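You operate a simulated robot arm through the tools that you are given. There is no shell and no other tool.

You are at the controls of a simulated robot arm. One attempt, no reset.

TASK
Drain the filter, set 3 bar and give the nozzle a three-second blast.
Fine: blue valve open for the blast, shut after; the nozzle stays pointing at the wall.
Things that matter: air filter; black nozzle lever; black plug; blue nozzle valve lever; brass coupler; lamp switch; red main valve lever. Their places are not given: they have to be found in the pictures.

The check looks at the end state, three seconds after you hand in, the way a careful person would. Anything else that was tipped, shoved, dropped, spilled or broken makes it a failure.

THE ROBOT
A 7-joint arm with a fingered hand, fixed in place. Base frame: the origin is at the foot of the arm, x ahead of it, y to its left, z up; the work surface is at about z = 860. Units: mm, rad, N and s.
Its first joint turns from -2.601 to 2.601 rad. Payload 3.5 kg.
The TCP is the grasp point between the finger pads, 30 mm short of the fingertips. In the tool frame z runs along the fingers and y along their closing line. Largest opening 104 mm; the body of the gripper starts 35 mm behind the TCP. The gripper is a hand of 4 fingers: y runs from the thumb to the fingers, the wrist lies at [-15, -110, -186] in the tool frame, and closing takes about 1.5 s.
Orientation is told as [roll, pitch, yaw] about the base's x, y, z axes, in that order, counted from this pose: with the fingers straight down and the wrist toward the robot, the tool's x, y and z point along [0, 1, 0], [1, 0, 0] and [0, 0, -1] of the base frame.

THE INTERFACE
- The arm moves only by the tool apply_moves. Its argument "steps" is a list of rows, each a list of 6 numbers: the shift along the base's x, y, z in mm, then the turn, a rotation vector about the base's x, y, z in rad. In form: [[dx, dy, dz, rx, ry, rz], ...]. A call has 1 to 20 rows; each row is the pose to reach, as a shift and turn from the pose commanded when the call began. "grip" is the gripper command, from -1 (shut) to 1 (fully open), values between in proportion, set as the call begins (left out, the last holds). A row lasts 0.2 s, in which the tool goes at most 50 mm and 0.15 rad; a call with a longer step from one row to the next is refused whole, and so is a gripper value outside its range. Where a pose cannot be reached the arm comes as near as it can. A force on the tool above 50 N (or 10 N above the force at the start of the call, whichever is more), or a blocked arm, ends the call early, and 0.2 s more pass. Each finger travels about 45 mm/s and halts on what it meets, pressing with about 26 N; the grip force reading is that of the motor and also rises with nothing between the fingers. The clock runs only during rows and for 0.2 s after the last one: add rows that repeat a pose to give the fingers time. The reply holds the time, the measured pose of the TCP, the force on the tool along the base axes, the opening and the grip force, in the units named above and with some noise, with the torque about the TCP (base axes, N m) and any sound that the robot's microphone picked up, and new pictures: "views" is both (left out), scene, wrist or none.
- Cameras (640 x 400 px; columns grow to the right, rows downward): "scene" is fixed at [51.4, 649.8, 1652.9]; the picture's right is [-0.64, -0.77, 0.00], its down [-0.37, 0.31, -0.87] and it looks along [0.67, -0.56, -0.49] (base axes); focal length 310 px, centre (320, 200). "wrist" rides on the gripper at [61, -92, -130] in the tool frame; the picture's right is [-0.81, 0.28, -0.52], its down [-0.53, -0.71, 0.46] and it looks along [-0.24, 0.64, 0.72] (tool axes); focal length 275 px, centre (320, 200).
- lift_body(by): slides the trunk up (or, below 0, down) by that many mm; the arm rides with it, the base frame stays. It gives what a move gives, with no picture.
- set_fingers(index, middle, ring, thumb_bend, thumb_turn): sets how far each is bent, from 0 (flat) to 100 (curled in); at 30 the hand is open as for a grip, at 70 the pads meet at the TCP. One left out holds its place. A second passes; each finger stops where it meets its share of the squeeze, and holds until it gets a number again. A gripper value or a shape takes the hand back. It gives what a move gives, with no picture; readings hold the bend of each and the force on the fingers (four entries, about 0 where the hand has none), thumb and palm. thumb_turn goes from beside the hand (0) to across from the fingers (100), as for a grip.
- hand_shape(shape): the hand has 4 fingers and takes this shape, open, in about a second: jaw (thumb against the fingers, like two jaws); tri (thumb and two fingers); tip (a fingertip pinch); poke (one finger out to press); point (the index stretched); flat (the hand flat); cup (the hand cupped); fist (a fist). The gripper value then closes the fingers along that shape, each until it touches; the sizes above hold for jaw. It gives what a move gives, with no picture.
- probe_pixels(camera, pixels): there is no depth. For up to 12 entries [column, row, z] of the newest picture of that camera ("zoom" is the newest enlarged one), the place [x, y] in the base frame at which the ray of that pixel passes the height z, good to about 2 mm. It takes no simulated time.
- zoom(camera, box): a new picture of the part [left, top, right, bottom] of that camera's present view, enlarged. It takes no simulated time.
- hand_in(): hands the job in; it is judged then, once.

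Leave the gripper open and the arm clear of the work at the hand-in unless told otherwise.

The tools are called after "Emit:" by a JSON object that holds its "name" and its "arguments". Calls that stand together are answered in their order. apply_moves: Moves the arm, as the interface text tells. Its arguments: {"type":"object","properties":{"steps":{"type":"array","items":{"type":"array","items":{"type":"number"}}},"grip":{"type":"number"},"views":{"type":"string","enum":["both","scene","wrist","none"]}},"required":["steps"]} The other tools are called the same way: lift_body (by) slides the trunk up or down; hand_shape (shape) gives the hand a shape; set_fingers (index, middle, ring, thumb_bend, thumb_turn) moves the fingers one by one; probe_pixels (camera, pixels) gives the place at which the rays of pixels pass given heights; zoom (camera, box) takes an enlarged picture of a part of a camera's view; hand_in () hands the job in.

At the start:

```text
clock: 0.0
eef_pos: [783.9, 7.4, 1466.5]
ee_rot: [0.001, -0.001, 0.0]
force: [-0.4, 0.1, -0.4]
moment: [0.02, 0.01, 0.02]
width: 103.7
grip_force: 0.1
shape: jaw
bend: [30.0, 30.0, 30.0, 30.0, 98.0]
finger forces: [0.0, 0.0, 0.0, 0.1, 0.1, 0.0]
trunk travel left (down, up): [-650.0, 60.0]
```

scene: 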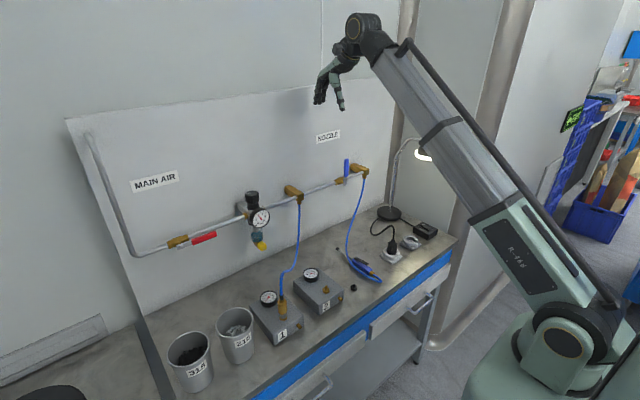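
wrist: 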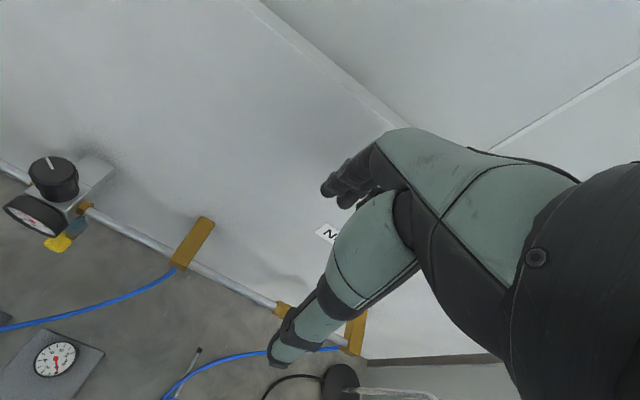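

I see a wall panel with an air pipe, a red lever (around 203,237), a regulator with gauge (258,215), a blue lever (347,167), a blue gun on the bench (362,268), and boxes. I'll zoom in before moving anything.

Emit:
{"name": "zoom", "arguments": {"camera": "scene", "box": [130, 180, 290, 280]}}

Emit:
{"name": "zoom", "arguments": {"camera": "scene", "box": [270, 120, 450, 232]}}

Emit:
{"name": "zoom", "arguments": {"camera": "scene", "box": [300, 200, 460, 300]}}

Emit:
{"name": "zoom", "arguments": {"camera": "scene", "box": [150, 250, 350, 400]}}

Emit:
{"name": "zoom", "arguments": {"camera": "wrist", "box": [0, 130, 220, 270]}}

```text
4.00 times, centred on (210, 230) of scene
```

zoom: 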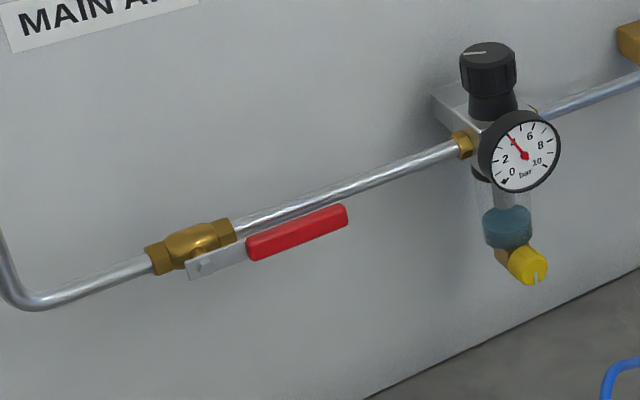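

```text
3.56 times, centred on (360, 176) of scene
```

zoom: 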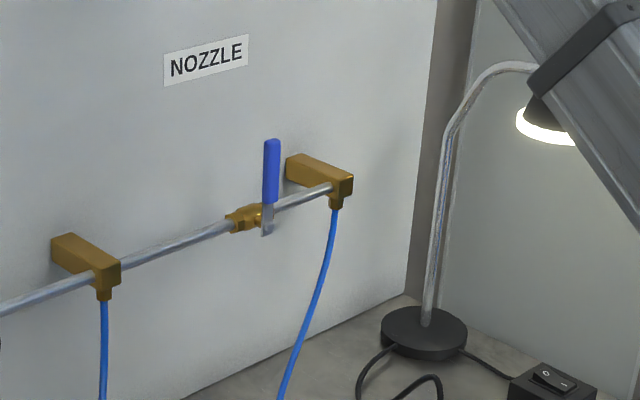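

```text
4.00 times, centred on (380, 250) of scene
```

zoom: 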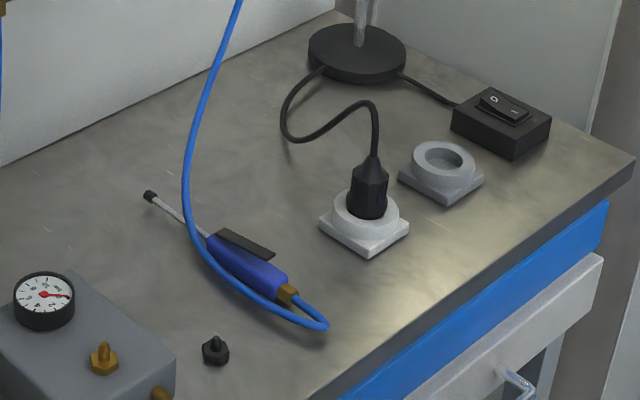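

```text
2.67 times, centred on (250, 325) of scene
```

zoom: 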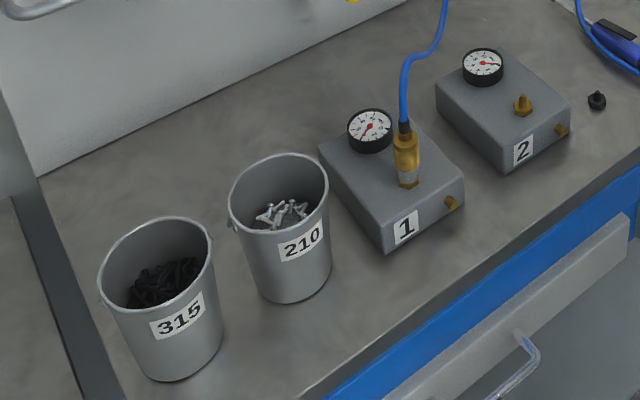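

```text
2.86 times, centred on (110, 200) of wrist
```

zoom: 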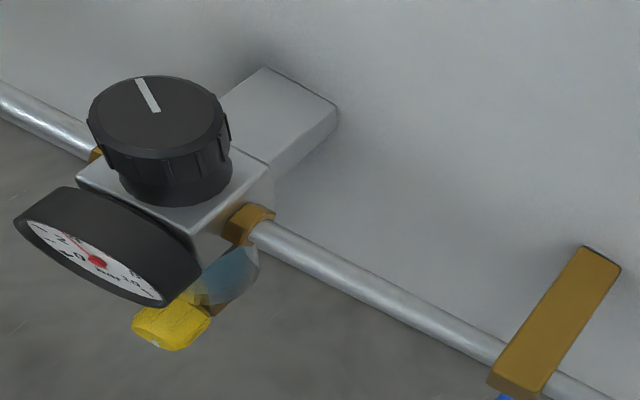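

The gauge reads about 4 bar. The red lever lies along the pipe (open) and the blue lever is across it (shut). The filter bowl under the regulator holds water and has a yellow drain knob. I'll probe key points, starting with the wall/bench line and items on the bench.

Emit:
{"name": "probe_pixels", "arguments": {"camera": "scene", "pixels": [[221, 279.5, 860], [290, 246, 860], [383, 202, 860], [338, 249, 870], [362, 263, 890], [372, 272, 880], [353, 286, 865], [262, 246, 1000], [262, 246, 1050], [251, 195, 1200], [251, 195, 1150], [347, 160, 1200]]}}

Emit:
{"name": "probe_pixels", "arguments": {"camera": "wrist", "pixels": [[60, 243, 1000], [60, 243, 1050], [51, 170, 1200], [51, 170, 1150], [205, 228, 1150], [205, 228, 1100], [180, 268, 1100], [180, 268, 1050], [20, 375, 900], [55, 358, 920]]}}

```text
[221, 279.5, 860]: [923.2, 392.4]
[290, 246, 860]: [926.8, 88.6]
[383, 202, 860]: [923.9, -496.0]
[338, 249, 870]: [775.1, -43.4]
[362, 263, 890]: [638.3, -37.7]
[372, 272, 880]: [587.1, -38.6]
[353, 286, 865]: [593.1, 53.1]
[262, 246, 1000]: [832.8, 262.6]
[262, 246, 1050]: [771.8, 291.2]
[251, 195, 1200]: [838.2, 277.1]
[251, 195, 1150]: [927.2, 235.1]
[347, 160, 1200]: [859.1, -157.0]
```

```text
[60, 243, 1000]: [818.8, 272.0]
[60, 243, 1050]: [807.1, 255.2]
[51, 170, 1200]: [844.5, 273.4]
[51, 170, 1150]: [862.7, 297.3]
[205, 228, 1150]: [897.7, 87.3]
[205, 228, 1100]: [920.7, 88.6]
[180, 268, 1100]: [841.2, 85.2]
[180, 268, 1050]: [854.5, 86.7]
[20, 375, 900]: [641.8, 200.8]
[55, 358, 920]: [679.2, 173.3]
```

The wall is at x≈925 and the regulator axis is near (840, 275) with its top at z≈1200. I'll look closer at the drain knob, regulator knob and gauge.

Emit:
{"name": "zoom", "arguments": {"camera": "scene", "box": [235, 222, 283, 252]}}

Emit:
{"name": "zoom", "arguments": {"camera": "scene", "box": [235, 185, 283, 230]}}

Emit:
{"name": "zoom", "arguments": {"camera": "wrist", "box": [0, 145, 112, 260]}}

Emit:
{"name": "zoom", "arguments": {"camera": "scene", "box": [330, 240, 394, 295]}}

Emit:
{"name": "zoom", "arguments": {"camera": "scene", "box": [325, 150, 375, 190]}}

```text
13.33 times, centred on (259, 237) of scene
```

zoom: 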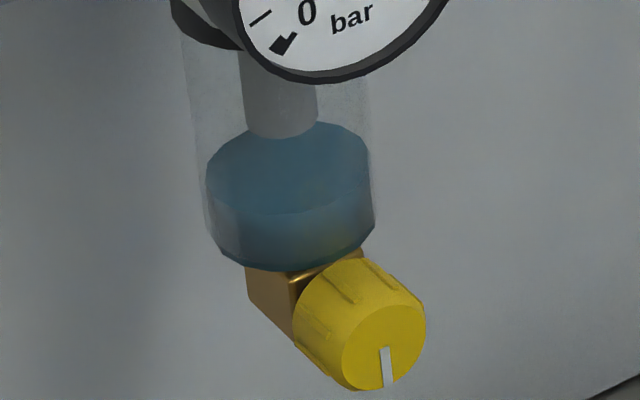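

```text
8.89 times, centred on (259, 208) of scene
```

zoom: 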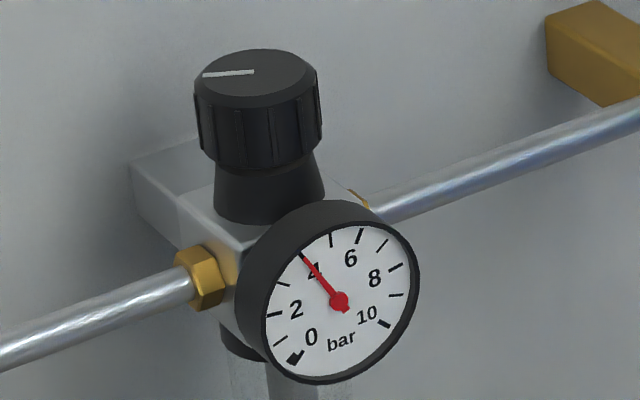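

```text
3.48 times, centred on (56, 202) of wrist
```

zoom: 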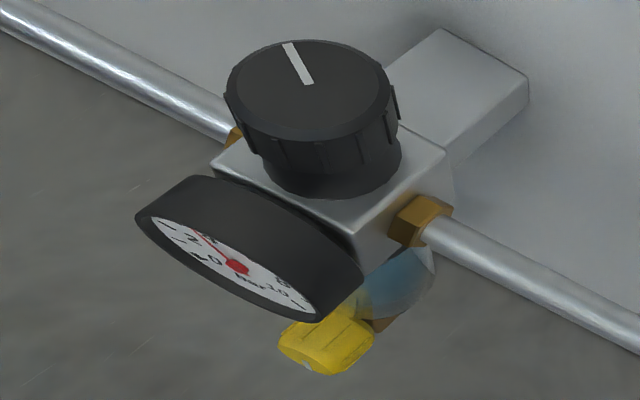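

```text
7.27 times, centred on (362, 268) of scene
```

zoom: 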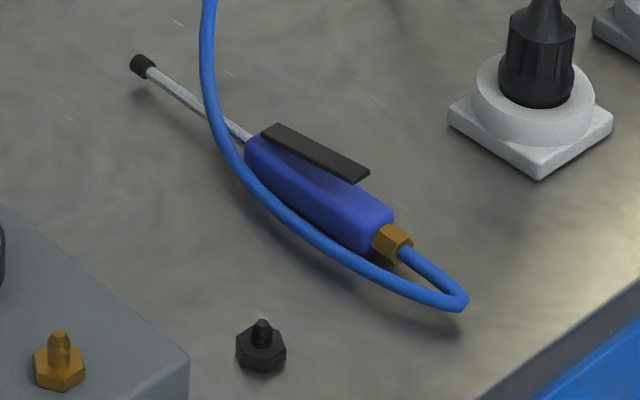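

```text
10.00 times, centred on (350, 170) of scene
```

zoom: 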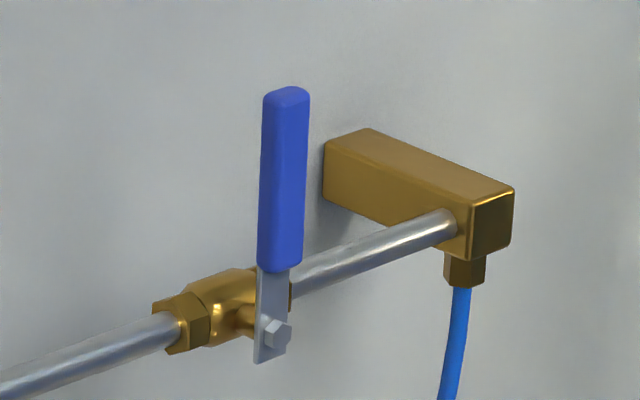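

The drain knob faces the robot (its axis is roughly along x) near (785, 275, 1024). I'll turn the hand to point at the wall and bring it in front of the knob at a safe distance.

Emit:
{"name": "apply_moves", "arguments": {"steps": [[-9, 22, -30, 0, -0.13, 0], [-18, 45, -61, 0, -0.26, 0], [-26, 67, -91, 0, -0.39, 0], [-35, 90, -122, 0, -0.52, 0], [-43, 112, -152, 0, -0.65, 0], [-52, 134, -183, 0, -0.78, 0], [-61, 157, -213, 0, -0.91, 0], [-69, 180, -245, 0, -1.04, 0], [-78, 202, -275, 0, -1.17, 0], [-87, 224, -305, 0, -1.3, 0], [-95, 246, -336, 0, -1.43, 0], [-104, 268, -366, 0, -1.57, 0], [-104, 268, -366, 0, -1.57, 0]]}}

```text
clock: 2.8
eef_pos: [680.1, 278.0, 1094.9]
ee_rot: [-3.019, -1.569, 3.021]
force: [0.3, 0.5, 0.7]
moment: [-0.02, -0.01, 0.03]
width: 103.8
grip_force: 0.1
shape: jaw
bend: [30.0, 30.0, 30.0, 30.0, 98.0]
finger forces: [0.2, 0.0, 0.0, 0.0, 0.0, 0.1]
trunk travel left (down, up): [-650.0, 60.0]
```

scene: 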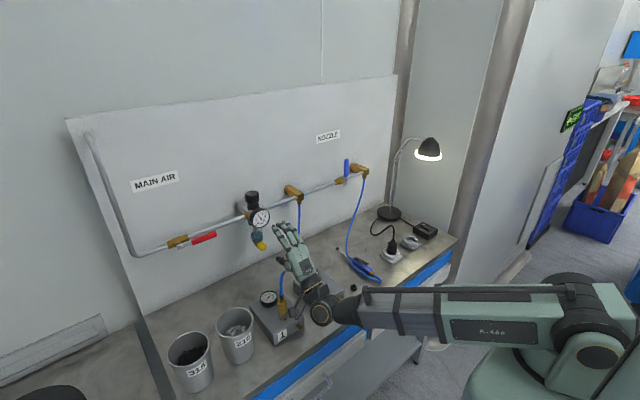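
wrist: 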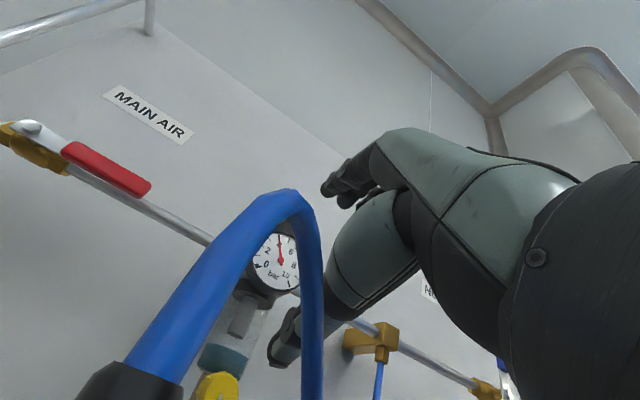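

A blue hose passes right in front of the wrist camera: it's the one from the coupler on box 1. I'll probe where the coupler and hose are so I don't hit them.

Emit:
{"name": "zoom", "arguments": {"camera": "scene", "box": [230, 190, 350, 340]}}

Emit:
{"name": "probe_pixels", "arguments": {"camera": "scene", "pixels": [[283, 297, 960], [283, 297, 1000], [283, 318, 910], [283, 318, 890], [270, 299, 920], [282, 283, 1020], [297, 260, 1000], [299, 200, 1080]]}}

Emit:
{"name": "probe_pixels", "arguments": {"camera": "wrist", "pixels": [[130, 385, 960], [130, 385, 980], [290, 200, 1020], [290, 200, 1040], [290, 200, 1060], [215, 385, 1024], [215, 385, 1010]]}}

```text
2.67 times, centred on (290, 265) of scene
```

zoom: 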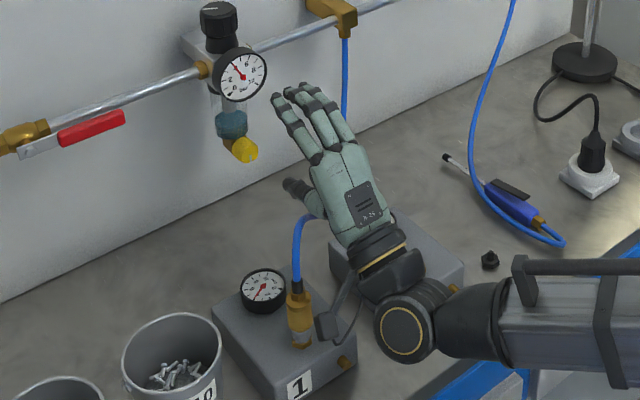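

```text
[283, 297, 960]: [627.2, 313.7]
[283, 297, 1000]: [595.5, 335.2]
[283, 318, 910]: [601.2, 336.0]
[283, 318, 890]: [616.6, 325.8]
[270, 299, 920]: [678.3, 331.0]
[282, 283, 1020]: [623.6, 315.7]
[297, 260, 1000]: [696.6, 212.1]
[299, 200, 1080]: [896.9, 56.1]
```

```text
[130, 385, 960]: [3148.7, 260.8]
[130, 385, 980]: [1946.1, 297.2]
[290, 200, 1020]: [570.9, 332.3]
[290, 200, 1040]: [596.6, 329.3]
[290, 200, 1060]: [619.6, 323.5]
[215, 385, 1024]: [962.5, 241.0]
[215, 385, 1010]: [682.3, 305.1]
```

The wrist-below posture would put my wrist into box 1's coupler and hose. I'll retreat upward, then roll the hand so the wrist is to the right (−y) and above, with the fingers tilted 40° downward.

Emit:
{"name": "apply_moves", "arguments": {"steps": [[0, 0, 40, 0, 0, 0], [0, 0, 80, 0, 0, 0], [0, 0, 110, 0, 0, 0], [0, 0, 120, -0.14, 0, 0], [0, 0, 120, -0.28, 0, 0], [0, 0, 120, -0.42, 0, 0], [0, 0, 120, -0.56, 0, 0], [0, 0, 120, -0.7, 0, 0], [0, 0, 120, -0.84, 0, 0], [0, 0, 120, -0.98, 0, 0], [0, 0, 120, -1.12, 0, 0], [0, 0, 120, -1.26, 0, 0], [0, 0, 120, -1.4, 0, 0], [0, 0, 120, -1.5, 0, 0], [0, 0, 120, -1.5708, 0, 0], [0, 0, 120, -1.5708, 0, 0]], "views": "none"}}

Emit:
{"name": "apply_moves", "arguments": {"steps": [[0, 0, 0, 0, 0.14, 0], [0, 0, 0, 0, 0.28, 0], [0, 0, 0, 0, 0.42, 0], [0, 0, 0, 0, 0.56, 0], [0, 0, 0, 0, 0.7, 0], [0, 0, 0, 0, 0.7, 0]]}}

```text
clock: 6.2
eef_pos: [681.3, 274.4, 1221.0]
ee_rot: [-1.572, 0.002, 1.571]
force: [-0.1, 0.2, -0.1]
moment: [-0.02, -0.02, 0.04]
width: 104.3
grip_force: 0.0
shape: jaw
bend: [30.0, 30.0, 30.0, 30.0, 98.0]
finger forces: [0.1, 0.0, 0.0, 0.1, 0.0, 0.0]
out of reach, approached as far as the arm can: row 6, 7, 8, 9, 10, 11, 12, 13
trunk travel left (down, up): [-650.0, 60.0]
```

```text
clock: 7.6
eef_pos: [681.5, 275.9, 1219.5]
ee_rot: [-0.87, 0.001, 1.569]
force: [-0.7, -0.4, 0.1]
moment: [-0.03, 0.0, 0.02]
width: 103.7
grip_force: 0.0
shape: jaw
bend: [30.0, 30.0, 30.0, 30.0, 98.0]
finger forces: [0.0, 0.0, 0.0, 0.1, 0.1, 0.0]
trunk travel left (down, up): [-650.0, 60.0]
```

scene: 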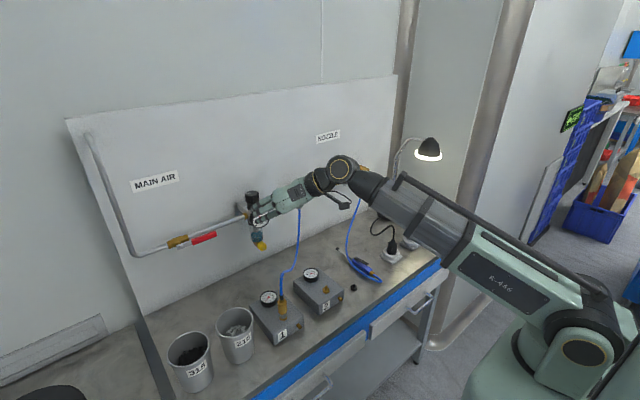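
wrist: 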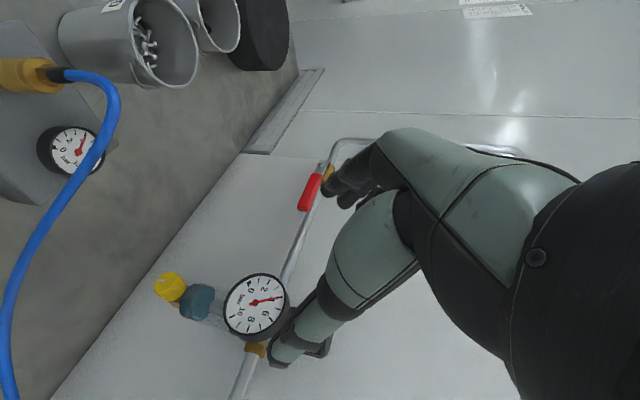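

Now there's a clear view of the drain knob (wrist 168,287) and the gauge (255,305). I'll triangulate the knob.

Emit:
{"name": "zoom", "arguments": {"camera": "wrist", "box": [130, 240, 310, 352]}}

Emit:
{"name": "probe_pixels", "arguments": {"camera": "wrist", "pixels": [[163, 288, 1010], [163, 288, 1025], [163, 288, 1040], [178, 287, 1025], [255, 303, 1100], [255, 303, 1120], [255, 303, 1140]]}}

Emit:
{"name": "probe_pixels", "arguments": {"camera": "scene", "pixels": [[263.7, 247.9, 1010], [263.7, 247.9, 1025], [263.7, 247.9, 1040], [261.2, 218.7, 1100], [261.2, 218.7, 1120], [261.2, 218.7, 1140]]}}

```text
3.56 times, centred on (220, 296) of wrist
```

zoom: 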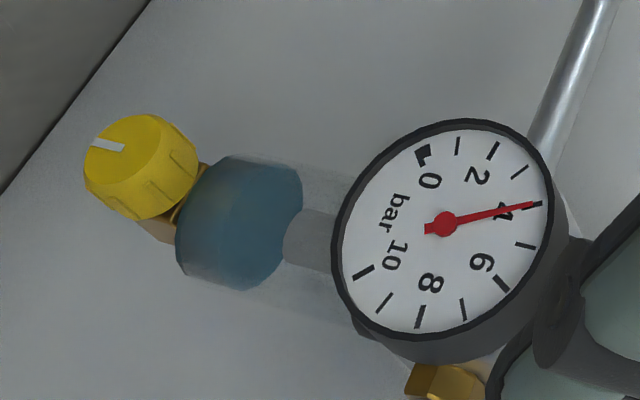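

```text
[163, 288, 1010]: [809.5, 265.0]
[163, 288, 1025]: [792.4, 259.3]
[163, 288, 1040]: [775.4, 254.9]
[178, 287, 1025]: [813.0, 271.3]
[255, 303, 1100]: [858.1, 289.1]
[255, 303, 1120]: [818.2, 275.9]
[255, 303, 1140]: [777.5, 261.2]
```

```text
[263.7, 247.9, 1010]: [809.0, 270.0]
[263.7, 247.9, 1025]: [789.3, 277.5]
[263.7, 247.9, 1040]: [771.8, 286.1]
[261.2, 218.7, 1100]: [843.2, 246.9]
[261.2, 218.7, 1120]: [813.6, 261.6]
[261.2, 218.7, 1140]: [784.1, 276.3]
```

Emit:
{"name": "probe_pixels", "arguments": {"camera": "zoom", "pixels": [[126, 148, 1000], [126, 148, 1010], [126, 148, 1020], [126, 148, 1030], [240, 222, 1040], [240, 222, 1050], [240, 222, 1060], [175, 235, 1010], [175, 235, 1020]]}}

Emit:
{"name": "zoom", "arguments": {"camera": "wrist", "box": [148, 264, 212, 304]}}

Emit:
{"name": "zoom", "arguments": {"camera": "scene", "box": [239, 225, 279, 250]}}

Emit:
{"name": "probe_pixels", "arguments": {"camera": "zoom", "pixels": [[397, 375, 1000], [397, 375, 1010], [397, 375, 1020], [397, 375, 1030]]}}

```text
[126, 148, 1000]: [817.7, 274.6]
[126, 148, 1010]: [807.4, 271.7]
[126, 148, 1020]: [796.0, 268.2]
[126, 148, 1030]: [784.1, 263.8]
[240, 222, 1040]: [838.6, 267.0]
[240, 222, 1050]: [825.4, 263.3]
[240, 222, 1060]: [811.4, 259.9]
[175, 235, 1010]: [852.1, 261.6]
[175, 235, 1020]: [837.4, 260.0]
```

```text
10.00 times, centred on (180, 284) of wrist
```

zoom: 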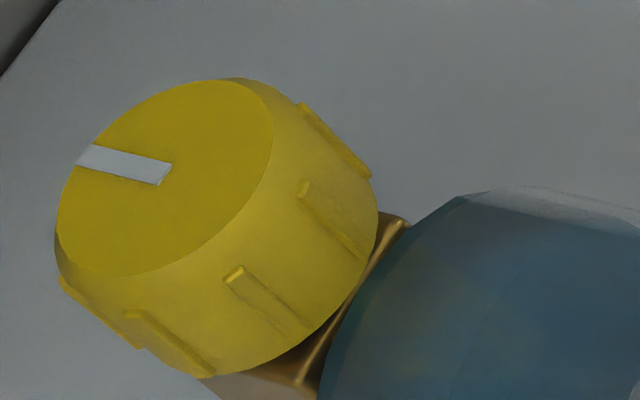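

```text
16.00 times, centred on (259, 238) of scene
```

zoom: 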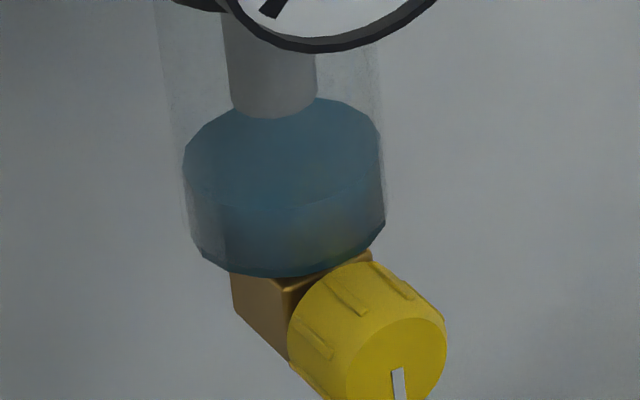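

```text
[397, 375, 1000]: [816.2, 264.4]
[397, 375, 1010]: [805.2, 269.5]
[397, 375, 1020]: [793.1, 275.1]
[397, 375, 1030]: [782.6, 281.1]
```

The knob's face centre is about (804, 270, 1012), its diameter is about 28 mm, and the bowl sits just above it. A narrow pinch suits this, so I'll switch to the tip shape and look at the fingers.

Emit:
{"name": "hand_shape", "arguments": {"shape": "tip"}}

Emit:
{"name": "zoom", "arguments": {"camera": "scene", "box": [230, 150, 350, 225]}}

Emit:
{"name": "zoom", "arguments": {"camera": "wrist", "box": [160, 100, 500, 400]}}

```text
clock: 8.5
eef_pos: [680.1, 275.1, 1221.3]
ee_rot: [-0.873, 0.0, 1.57]
force: [0.4, -0.1, 0.2]
moment: [0.01, 0.04, 0.01]
width: 103.9
grip_force: 0.1
shape: tip
bend: [30.0, 98.0, 99.0, 30.0, 98.0]
finger forces: [0.0, 0.1, 0.0, 0.0, 0.0, 0.0]
trunk travel left (down, up): [-650.0, 60.0]
```

```text
5.33 times, centred on (290, 188) of scene
```

zoom: 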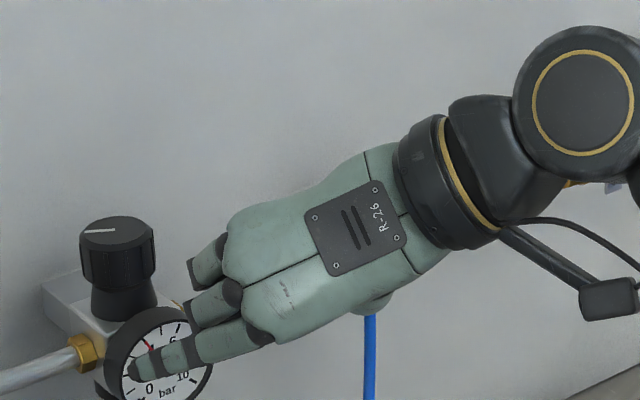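

```text
1.33 times, centred on (330, 250) of wrist
```

zoom: 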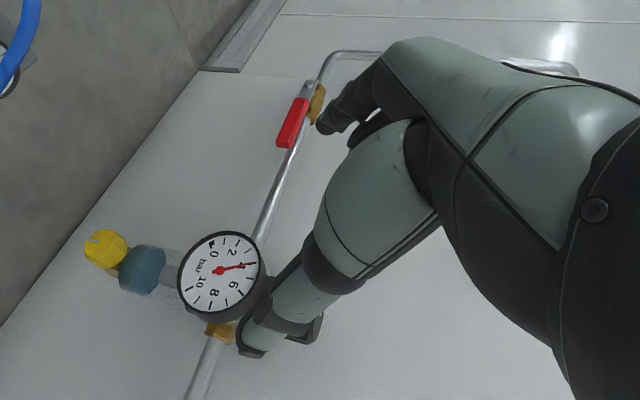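

The tip pinch meets at the TCP, with the index finger below and the other fingers curled above. I'll half-close the fingers and come to a pre-grasp point about 80 mm from the knob, along the finger direction.

Emit:
{"name": "apply_moves", "arguments": {"steps": [[12, -1, -37, 0, 0, 0], [24, -2, -74, 0, 0, 0], [37, -3, -110, 0, 0, 0], [49, -5, -147, 0, 0, 0], [49, -5, -147, 0, 0, 0], [49, -5, -147, 0, 0, 0]], "grip": 0.0}}

Emit:
{"name": "zoom", "arguments": {"camera": "scene", "box": [230, 185, 330, 265]}}

Emit:
{"name": "zoom", "arguments": {"camera": "wrist", "box": [180, 130, 420, 370]}}

```text
clock: 9.9
eef_pos: [726.8, 270.8, 1072.6]
ee_rot: [-0.872, -0.001, 1.571]
force: [-0.5, 0.5, -0.2]
moment: [0.05, 0.01, -0.03]
width: 52.7
grip_force: 0.0
shape: tip
bend: [73.0, 98.0, 99.0, 69.0, 100.0]
finger forces: [0.0, 0.0, 0.0, 0.1, 0.0, 0.0]
trunk travel left (down, up): [-650.0, 60.0]
```

scene: 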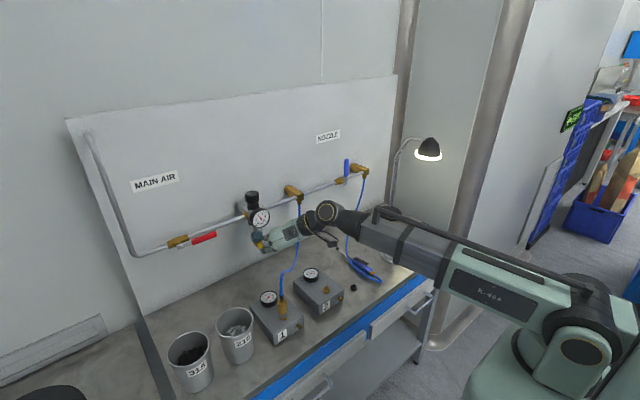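
wrist: 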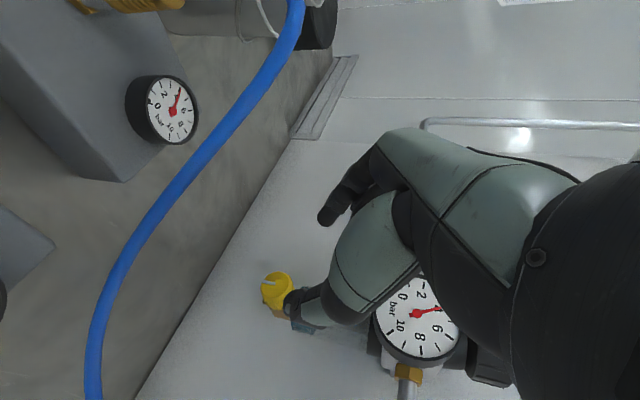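

```text
5.00 times, centred on (280, 225) of scene
```

zoom: 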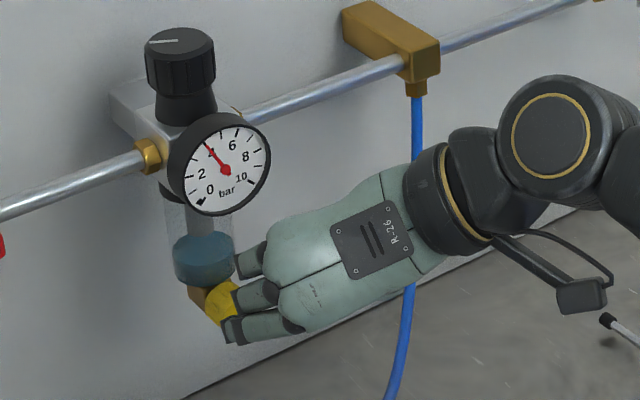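

```text
1.67 times, centred on (300, 250) of wrist
```

zoom: 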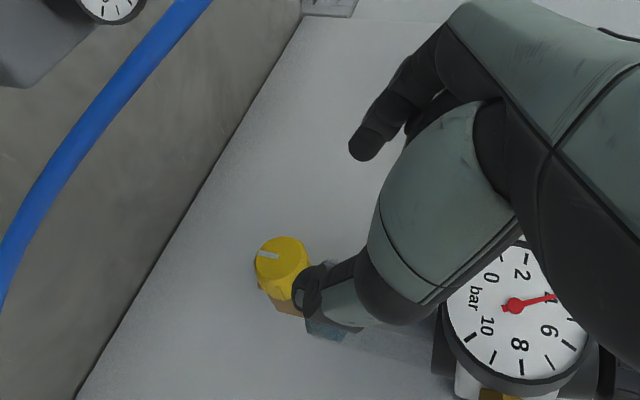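

The pinch lines up with the knob at wrist (275,287). I'll advance along the finger direction so the fingertips straddle it, then check before closing.

Emit:
{"name": "apply_moves", "arguments": {"steps": [[15, 0, -13, 0, 0, 0], [30, 0, -26, 0, 0, 0], [45, 0, -39, 0, 0, 0], [61, 0, -51, 0, 0, 0], [61, 0, -51, 0, 0, 0]]}}

Emit:
{"name": "zoom", "arguments": {"camera": "scene", "box": [235, 200, 315, 260]}}

Emit:
{"name": "zoom", "arguments": {"camera": "wrist", "box": [220, 170, 420, 350]}}

```text
clock: 11.1
eef_pos: [791.3, 268.0, 1021.6]
ee_rot: [-0.872, 0.0, 1.572]
force: [0.0, 0.4, -0.7]
moment: [-0.01, -0.02, 0.01]
width: 52.6
grip_force: 0.1
shape: tip
bend: [73.0, 98.0, 99.0, 69.0, 100.0]
finger forces: [0.1, 0.0, 0.0, 0.0, 0.0, 0.1]
trunk travel left (down, up): [-650.0, 60.0]
```

scene: 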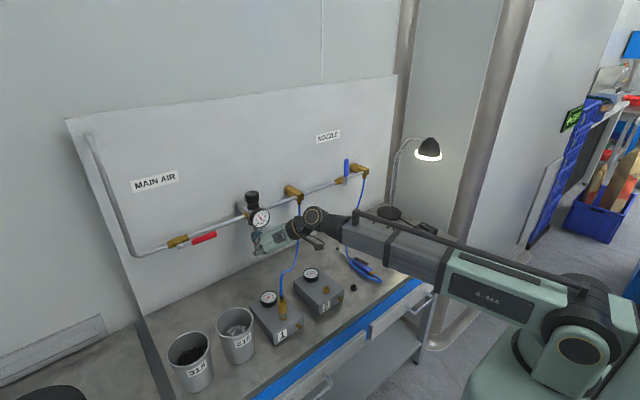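
wrist: 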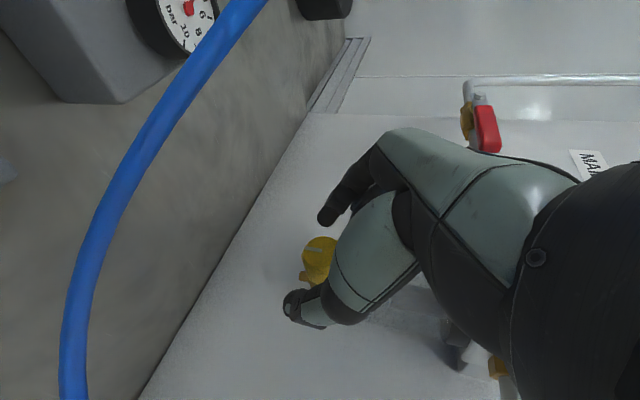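

```text
6.67 times, centred on (275, 230) of scene
```

zoom: 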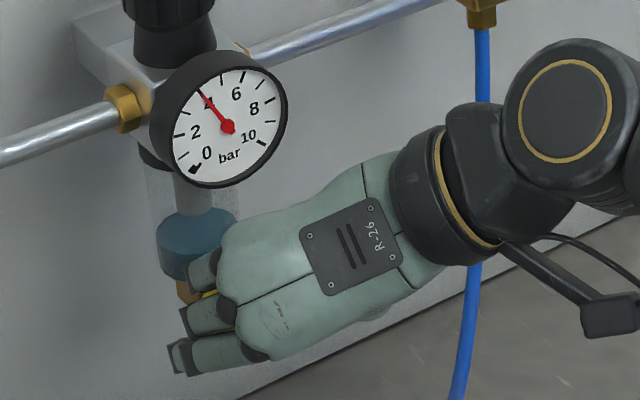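

```text
2.22 times, centred on (320, 260) of wrist
```

zoom: 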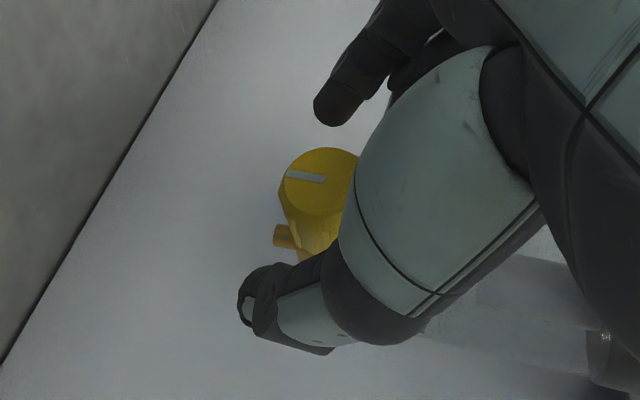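

The knob sits between the index finger (above, in this view) and the thumb (below). I'll close the pinch on it.

Emit:
{"name": "apply_moves", "arguments": {"steps": [[0, 0, 0, 0, 0, 0], [0, 0, 0, 0, 0, 0], [0, 0, 0, 0, 0, 0], [0, 0, 0, 0, 0, 0], [0, 0, 0, 0, 0, 0], [0, 0, 0, 0, 0, 0]], "grip": -1}}

Emit:
{"name": "zoom", "arguments": {"camera": "wrist", "box": [220, 170, 420, 350]}}

```text
clock: 12.5
eef_pos: [791.6, 268.5, 1021.3]
ee_rot: [-0.871, 0.0, 1.571]
force: [1.6, 0.7, -3.0]
moment: [0.03, 0.04, 0.02]
width: 20.7
grip_force: 26.3
shape: tip
bend: [73.0, 100.0, 100.0, 74.0, 100.0]
finger forces: [23.3, 0.1, 0.0, 0.1, 22.9, 0.0]
trunk travel left (down, up): [-650.0, 60.0]
```

scene: 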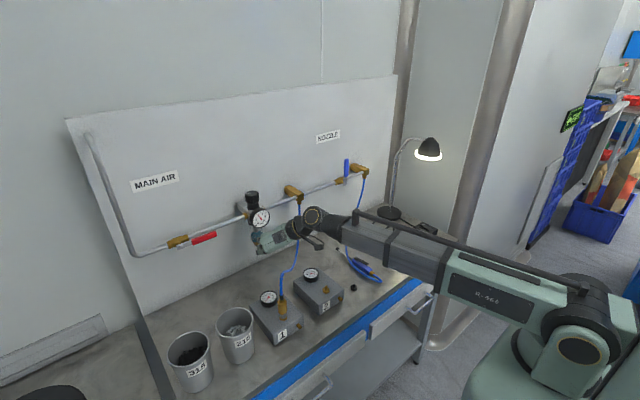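
wrist: 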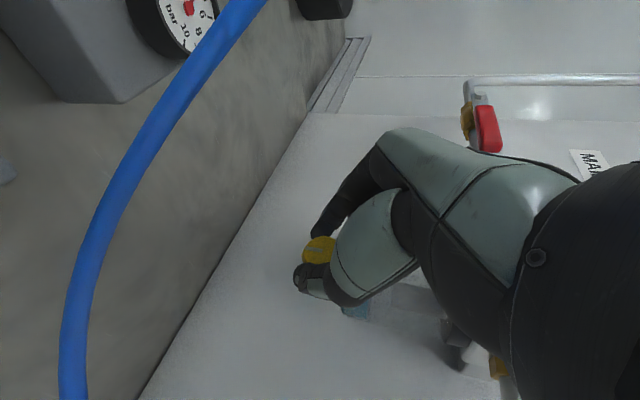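

```text
2.22 times, centred on (320, 260) of wrist
```

zoom: 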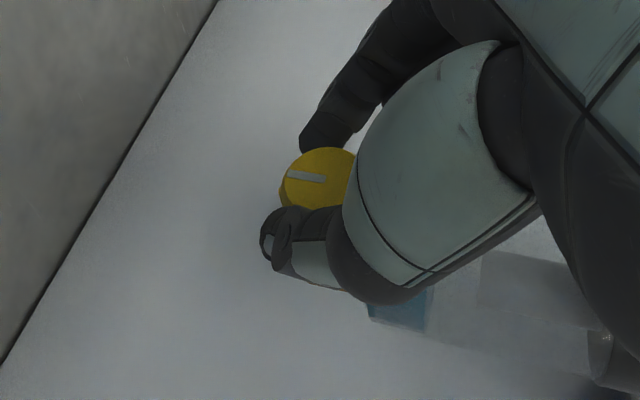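

It's gripped firmly at about 23 N. I'll turn the knob counter-clockwise as seen from the front (negative rotation about x), pivoting on its axis, by 0.6 rad first.

Emit:
{"name": "apply_moves", "arguments": {"steps": [[0, 1, 0, -0.1, 0, 0], [0, 2, -0.2, -0.2, 0, 0], [0, 3, -0.4, -0.3, 0, 0], [0, 3.9, -0.8, -0.4, 0, 0], [0, 4.8, -1.2, -0.5, 0, 0], [0, 5.6, -1.7, -0.6, 0, 0]]}}

Emit:
{"name": "zoom", "arguments": {"camera": "wrist", "box": [220, 170, 420, 350]}}

Emit:
{"name": "zoom", "arguments": {"camera": "scene", "box": [235, 185, 315, 260]}}

```text
clock: 13.9
eef_pos: [793.6, 263.8, 1017.8]
ee_rot: [-0.867, 0.336, 1.587]
force: [-6.1, 4.5, -9.1]
moment: [-0.06, 0.21, 0.11]
width: 21.2
grip_force: 25.9
shape: tip
bend: [73.0, 100.0, 100.0, 78.0, 100.0]
finger forces: [23.7, 0.1, 0.0, 0.1, 16.6, 0.1]
out of reach, approached as far as the arm can: row 4, 5, 6
trunk travel left (down, up): [-650.0, 60.0]
```

scene: 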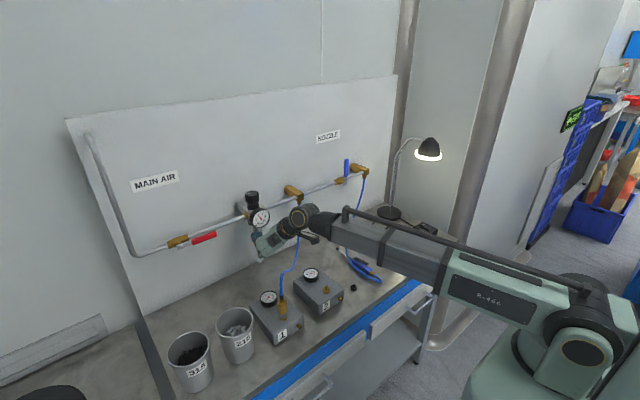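
wrist: 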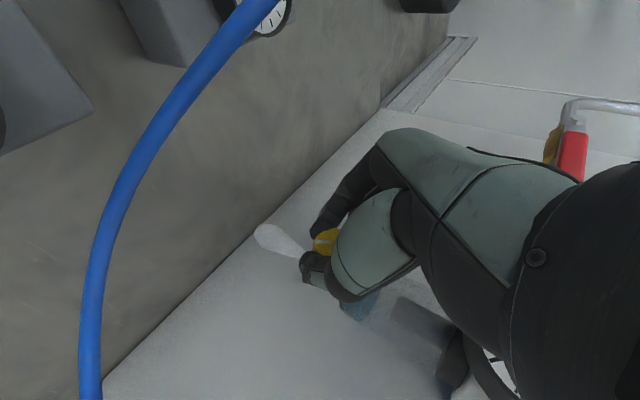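

```text
2.22 times, centred on (320, 260) of wrist
```

zoom: 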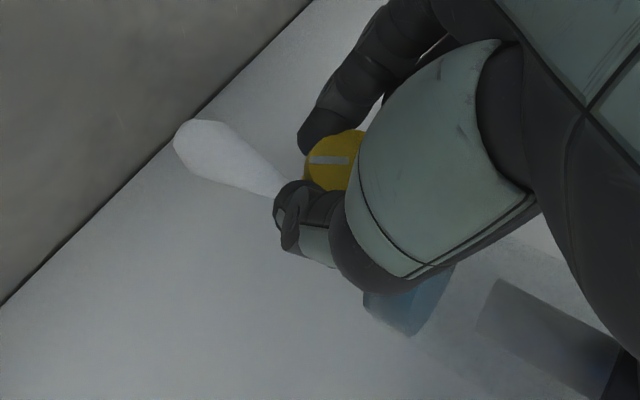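

```text
5.33 times, centred on (275, 222) of scene
```

zoom: 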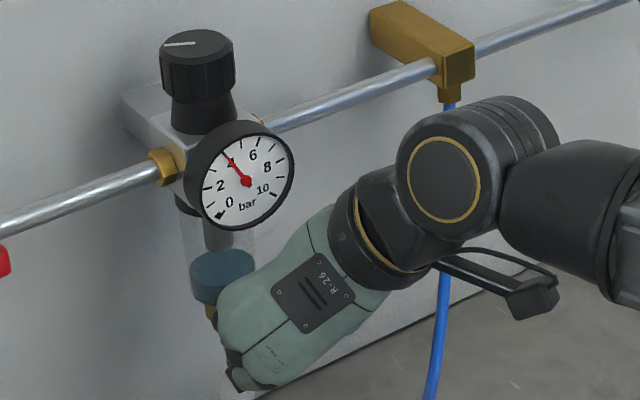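

The drain is open and a spray comes out below the knob. The arm ran out of travel at about 0.34 rad. I'll hold still and watch the water level.

Emit:
{"name": "apply_moves", "arguments": {"steps": [[0, 0, 0, 0, 0, 0], [0, 0, 0, 0, 0, 0], [0, 0, 0, 0, 0, 0], [0, 0, 0, 0, 0, 0], [0, 0, 0, 0, 0, 0], [0, 0, 0, 0, 0, 0], [0, 0, 0, 0, 0, 0], [0, 0, 0, 0, 0, 0], [0, 0, 0, 0, 0, 0], [0, 0, 0, 0, 0, 0]], "views": "none"}}

Emit:
{"name": "zoom", "arguments": {"camera": "scene", "box": [235, 185, 315, 260]}}

Emit:
{"name": "zoom", "arguments": {"camera": "wrist", "box": [220, 170, 420, 350]}}

```text
clock: 16.1
eef_pos: [793.5, 263.5, 1019.2]
ee_rot: [-0.87, 0.334, 1.587]
force: [-7.8, 4.6, -12.8]
moment: [-0.07, 0.33, 0.14]
width: 21.6
grip_force: 26.3
shape: tip
bend: [73.0, 100.0, 100.0, 78.0, 100.0]
finger forces: [26.5, 0.1, 0.0, 0.0, 16.6, 0.1]
trunk travel left (down, up): [-650.0, 60.0]
```

```text
5.33 times, centred on (275, 222) of scene
```

zoom: 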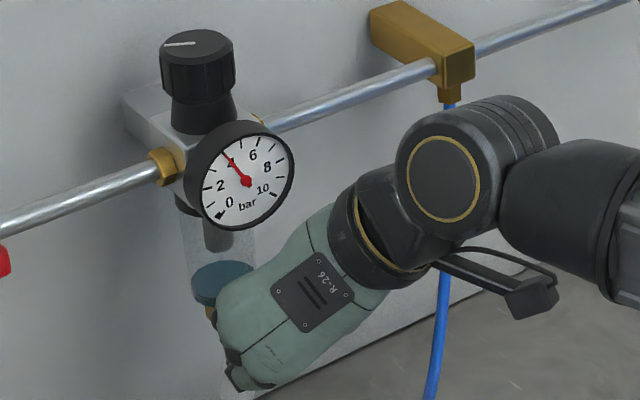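

```text
2.22 times, centred on (320, 260) of wrist
```

zoom: 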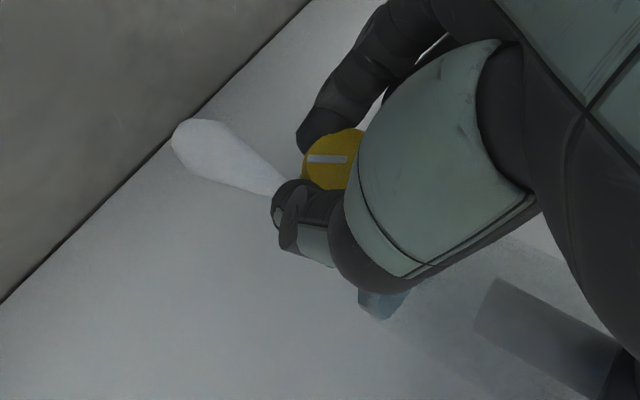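

The water level is falling, so I'll keep holding.

Emit:
{"name": "apply_moves", "arguments": {"steps": [[0, 0, 0, 0, 0, 0], [0, 0, 0, 0, 0, 0], [0, 0, 0, 0, 0, 0], [0, 0, 0, 0, 0, 0], [0, 0, 0, 0, 0, 0], [0, 0, 0, 0, 0, 0], [0, 0, 0, 0, 0, 0], [0, 0, 0, 0, 0, 0], [0, 0, 0, 0, 0, 0], [0, 0, 0, 0, 0, 0], [0, 0, 0, 0, 0, 0], [0, 0, 0, 0, 0, 0], [0, 0, 0, 0, 0, 0], [0, 0, 0, 0, 0, 0], [0, 0, 0, 0, 0, 0]], "views": "none"}}

Emit:
{"name": "zoom", "arguments": {"camera": "scene", "box": [235, 185, 315, 260]}}

Emit:
{"name": "zoom", "arguments": {"camera": "wrist", "box": [220, 170, 420, 350]}}

```text
clock: 19.3
eef_pos: [795.0, 262.9, 1018.3]
ee_rot: [-0.867, 0.333, 1.587]
force: [-8.2, 4.4, -13.0]
moment: [-0.06, 0.31, 0.16]
width: 21.4
grip_force: 26.3
shape: tip
bend: [73.0, 100.0, 100.0, 78.0, 100.0]
finger forces: [26.2, 0.0, 0.0, 0.0, 16.8, 0.0]
trunk travel left (down, up): [-650.0, 60.0]
```

```text
5.33 times, centred on (275, 222) of scene
```

zoom: 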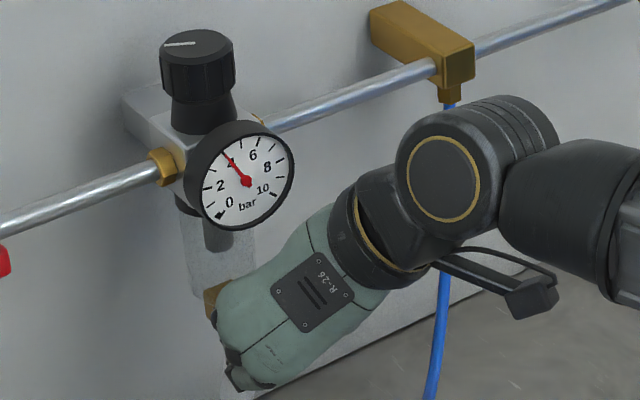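

```text
2.22 times, centred on (320, 260) of wrist
```

zoom: 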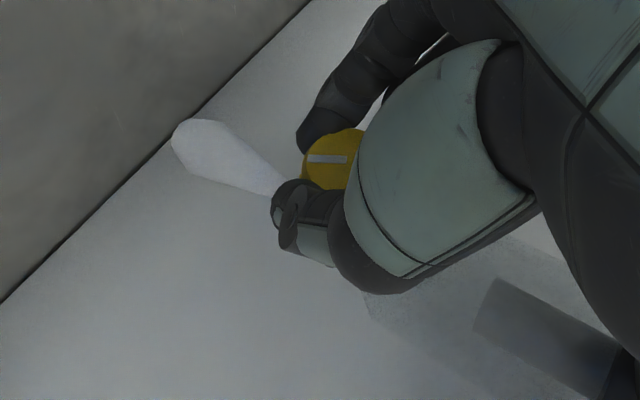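

The bowl is empty. I'll start closing the drain by turning back clockwise, in stages, watching the measured angle.

Emit:
{"name": "apply_moves", "arguments": {"steps": [[0, -1, 0.5, 0.1, 0, 0], [0, -2, 0.9, 0.2, 0, 0], [0, -3, 1.3, 0.3, 0, 0], [0, -3, 1.3, 0.3, 0, 0]], "views": "none"}}

```text
clock: 20.3
eef_pos: [796.0, 261.9, 1018.4]
ee_rot: [-0.871, 0.035, 1.587]
force: [-9.4, 10.4, -25.1]
moment: [-0.17, 0.49, 0.31]
width: 21.3
grip_force: 26.1
shape: tip
bend: [73.0, 100.0, 100.0, 78.0, 100.0]
finger forces: [34.4, 0.1, 0.0, 0.0, 17.7, 0.0]
trunk travel left (down, up): [-650.0, 60.0]
```

Emit:
{"name": "apply_moves", "arguments": {"steps": [[-2, 3, 1.5, 0.0, 0, 0], [-4, 6, 3, 0.03, 0, 0], [-4, 6, 3, 0.03, 0, 0]]}}

Emit:
{"name": "zoom", "arguments": {"camera": "wrist", "box": [220, 170, 420, 350]}}

```text
clock: 21.1
eef_pos: [793.8, 266.6, 1018.3]
ee_rot: [-0.872, 0.007, 1.584]
force: [7.8, 0.2, -34.4]
moment: [-0.14, 0.37, 0.17]
width: 19.0
grip_force: 26.0
shape: tip
bend: [73.0, 100.0, 100.0, 76.0, 100.0]
finger forces: [29.3, 0.1, 0.0, 0.1, 24.6, 0.0]
trunk travel left (down, up): [-650.0, 60.0]
```

scene: 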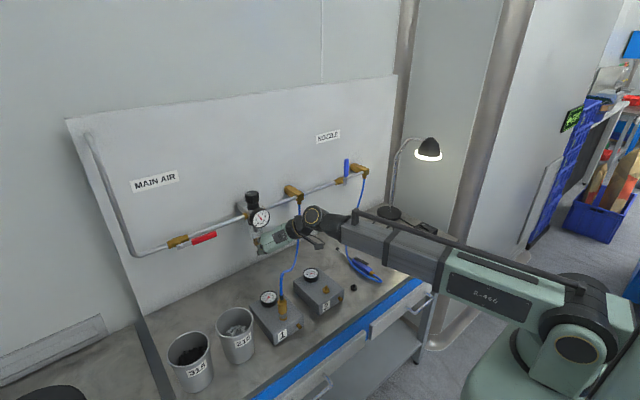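
wrist: 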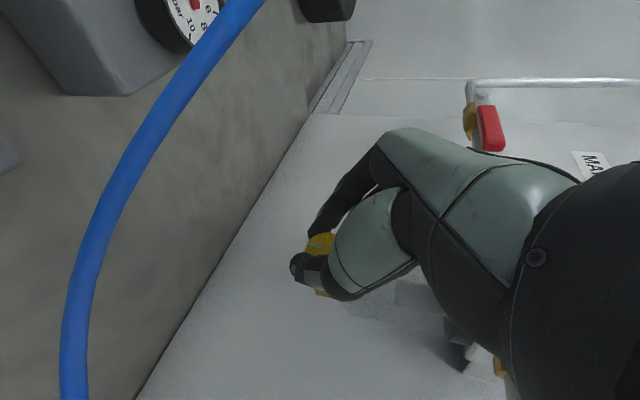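

```text
2.22 times, centred on (320, 260) of wrist
```

zoom: 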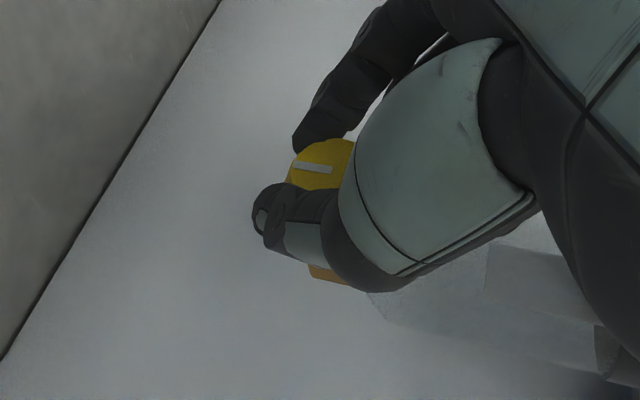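

The spray has stopped and the slot is back near its original angle. I'll nudge it slightly further shut so it's seated, then release.

Emit:
{"name": "apply_moves", "arguments": {"steps": [[0, 0.5, 1, 0.05, 0, 0], [0, 1, 1, 0.1, 0, 0], [0, 1, 1, 0.1, 0, 0]], "views": "none"}}

Emit:
{"name": "zoom", "arguments": {"camera": "wrist", "box": [220, 170, 420, 350]}}

```text
clock: 21.9
eef_pos: [793.6, 267.1, 1020.6]
ee_rot: [-0.871, -0.095, 1.584]
force: [7.7, -3.5, -39.1]
moment: [-0.46, 0.42, -0.04]
width: 18.1
grip_force: 26.2
shape: tip
bend: [73.0, 100.0, 100.0, 75.0, 100.0]
finger forces: [35.0, 0.1, 0.1, 0.1, 24.5, 0.0]
trunk travel left (down, up): [-650.0, 60.0]
```

```text
2.22 times, centred on (320, 260) of wrist
```

zoom: 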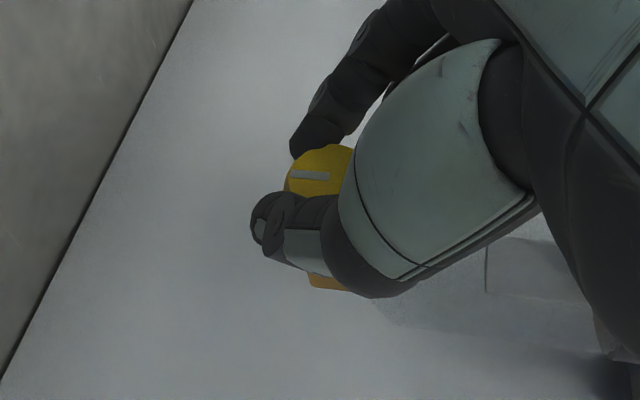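

The turning torque rose (mx about −0.46), so the drain is against its shut stop. I'll open the fingers and back straight out.

Emit:
{"name": "apply_moves", "arguments": {"steps": [[0, 0, 0, 0, 0, 0], [0, 0, 0, 0, 0, 0], [0, 0, 0, 0, 0, 0], [0, 0, 0, 0, 0, 0], [0, 0, 0, 0, 0, 0]], "grip": 0.0, "views": "none"}}

Emit:
{"name": "apply_moves", "arguments": {"steps": [[-20, 0, 17, 0, 0, 0], [-46, 0, 39, 0, 0, 0], [-77, 0, 64, 0, 0, 0], [-100, 0, 100, 0, 0, 0], [-115, 0, 140, 0, 0, 0], [-115, 0, 180, 0, 0, 0]]}}

Emit:
{"name": "zoom", "arguments": {"camera": "scene", "box": [235, 185, 283, 255]}}

Emit:
{"name": "zoom", "arguments": {"camera": "wrist", "box": [140, 240, 300, 360]}}

```text
clock: 23.1
eef_pos: [789.9, 268.3, 1024.5]
ee_rot: [-0.875, -0.098, 1.584]
force: [-0.4, 0.1, 0.3]
moment: [-0.01, 0.0, 0.02]
width: 51.6
grip_force: 0.0
shape: tip
bend: [73.0, 98.0, 99.0, 70.0, 100.0]
finger forces: [0.1, 0.0, 0.0, 0.0, 0.1, 0.1]
trunk travel left (down, up): [-650.0, 60.0]
```

```text
clock: 24.5
eef_pos: [673.5, 263.1, 1204.7]
ee_rot: [-0.877, -0.097, 1.585]
force: [-0.4, 0.7, -0.5]
moment: [0.0, 0.01, 0.0]
width: 51.9
grip_force: 0.1
shape: tip
bend: [73.0, 98.0, 99.0, 70.0, 100.0]
finger forces: [0.0, 0.0, 0.0, 0.0, 0.1, 0.1]
trunk travel left (down, up): [-650.0, 60.0]
```

scene: 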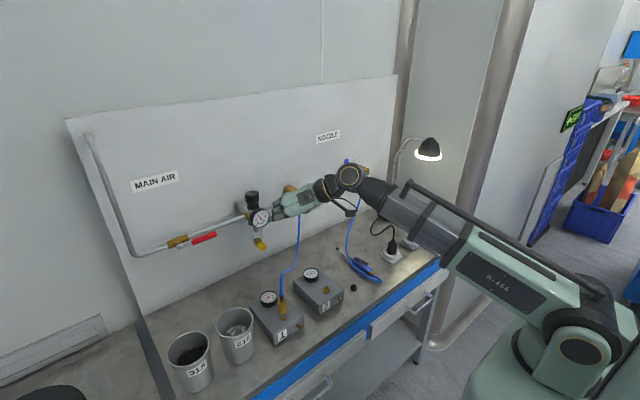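
wrist: 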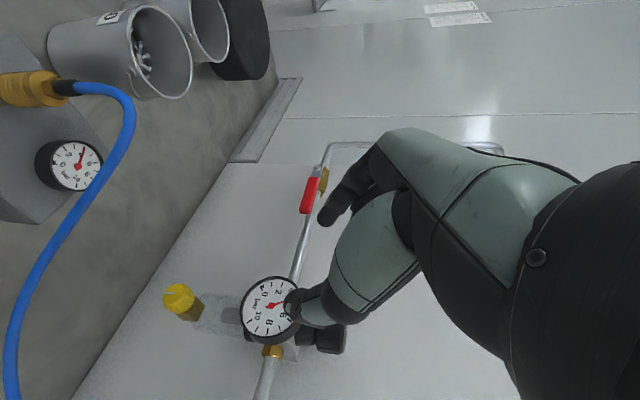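

```text
5.71 times, centred on (259, 220) of scene
```

zoom: 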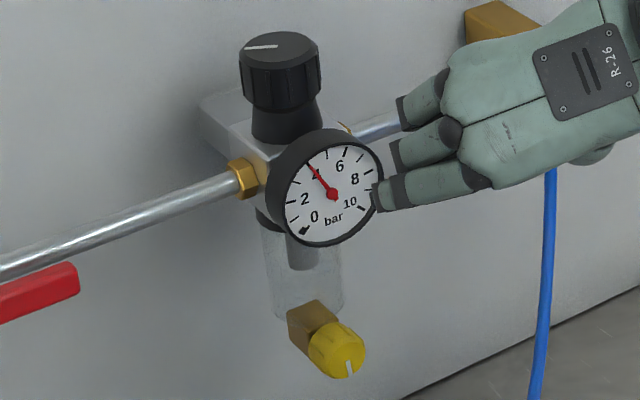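

```text
3.33 times, centred on (220, 300) of wrist
```

zoom: 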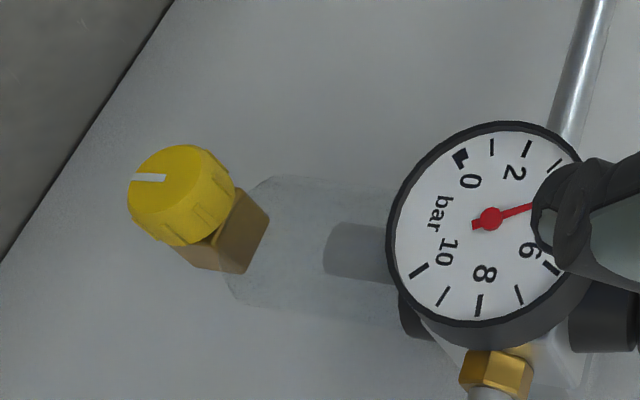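

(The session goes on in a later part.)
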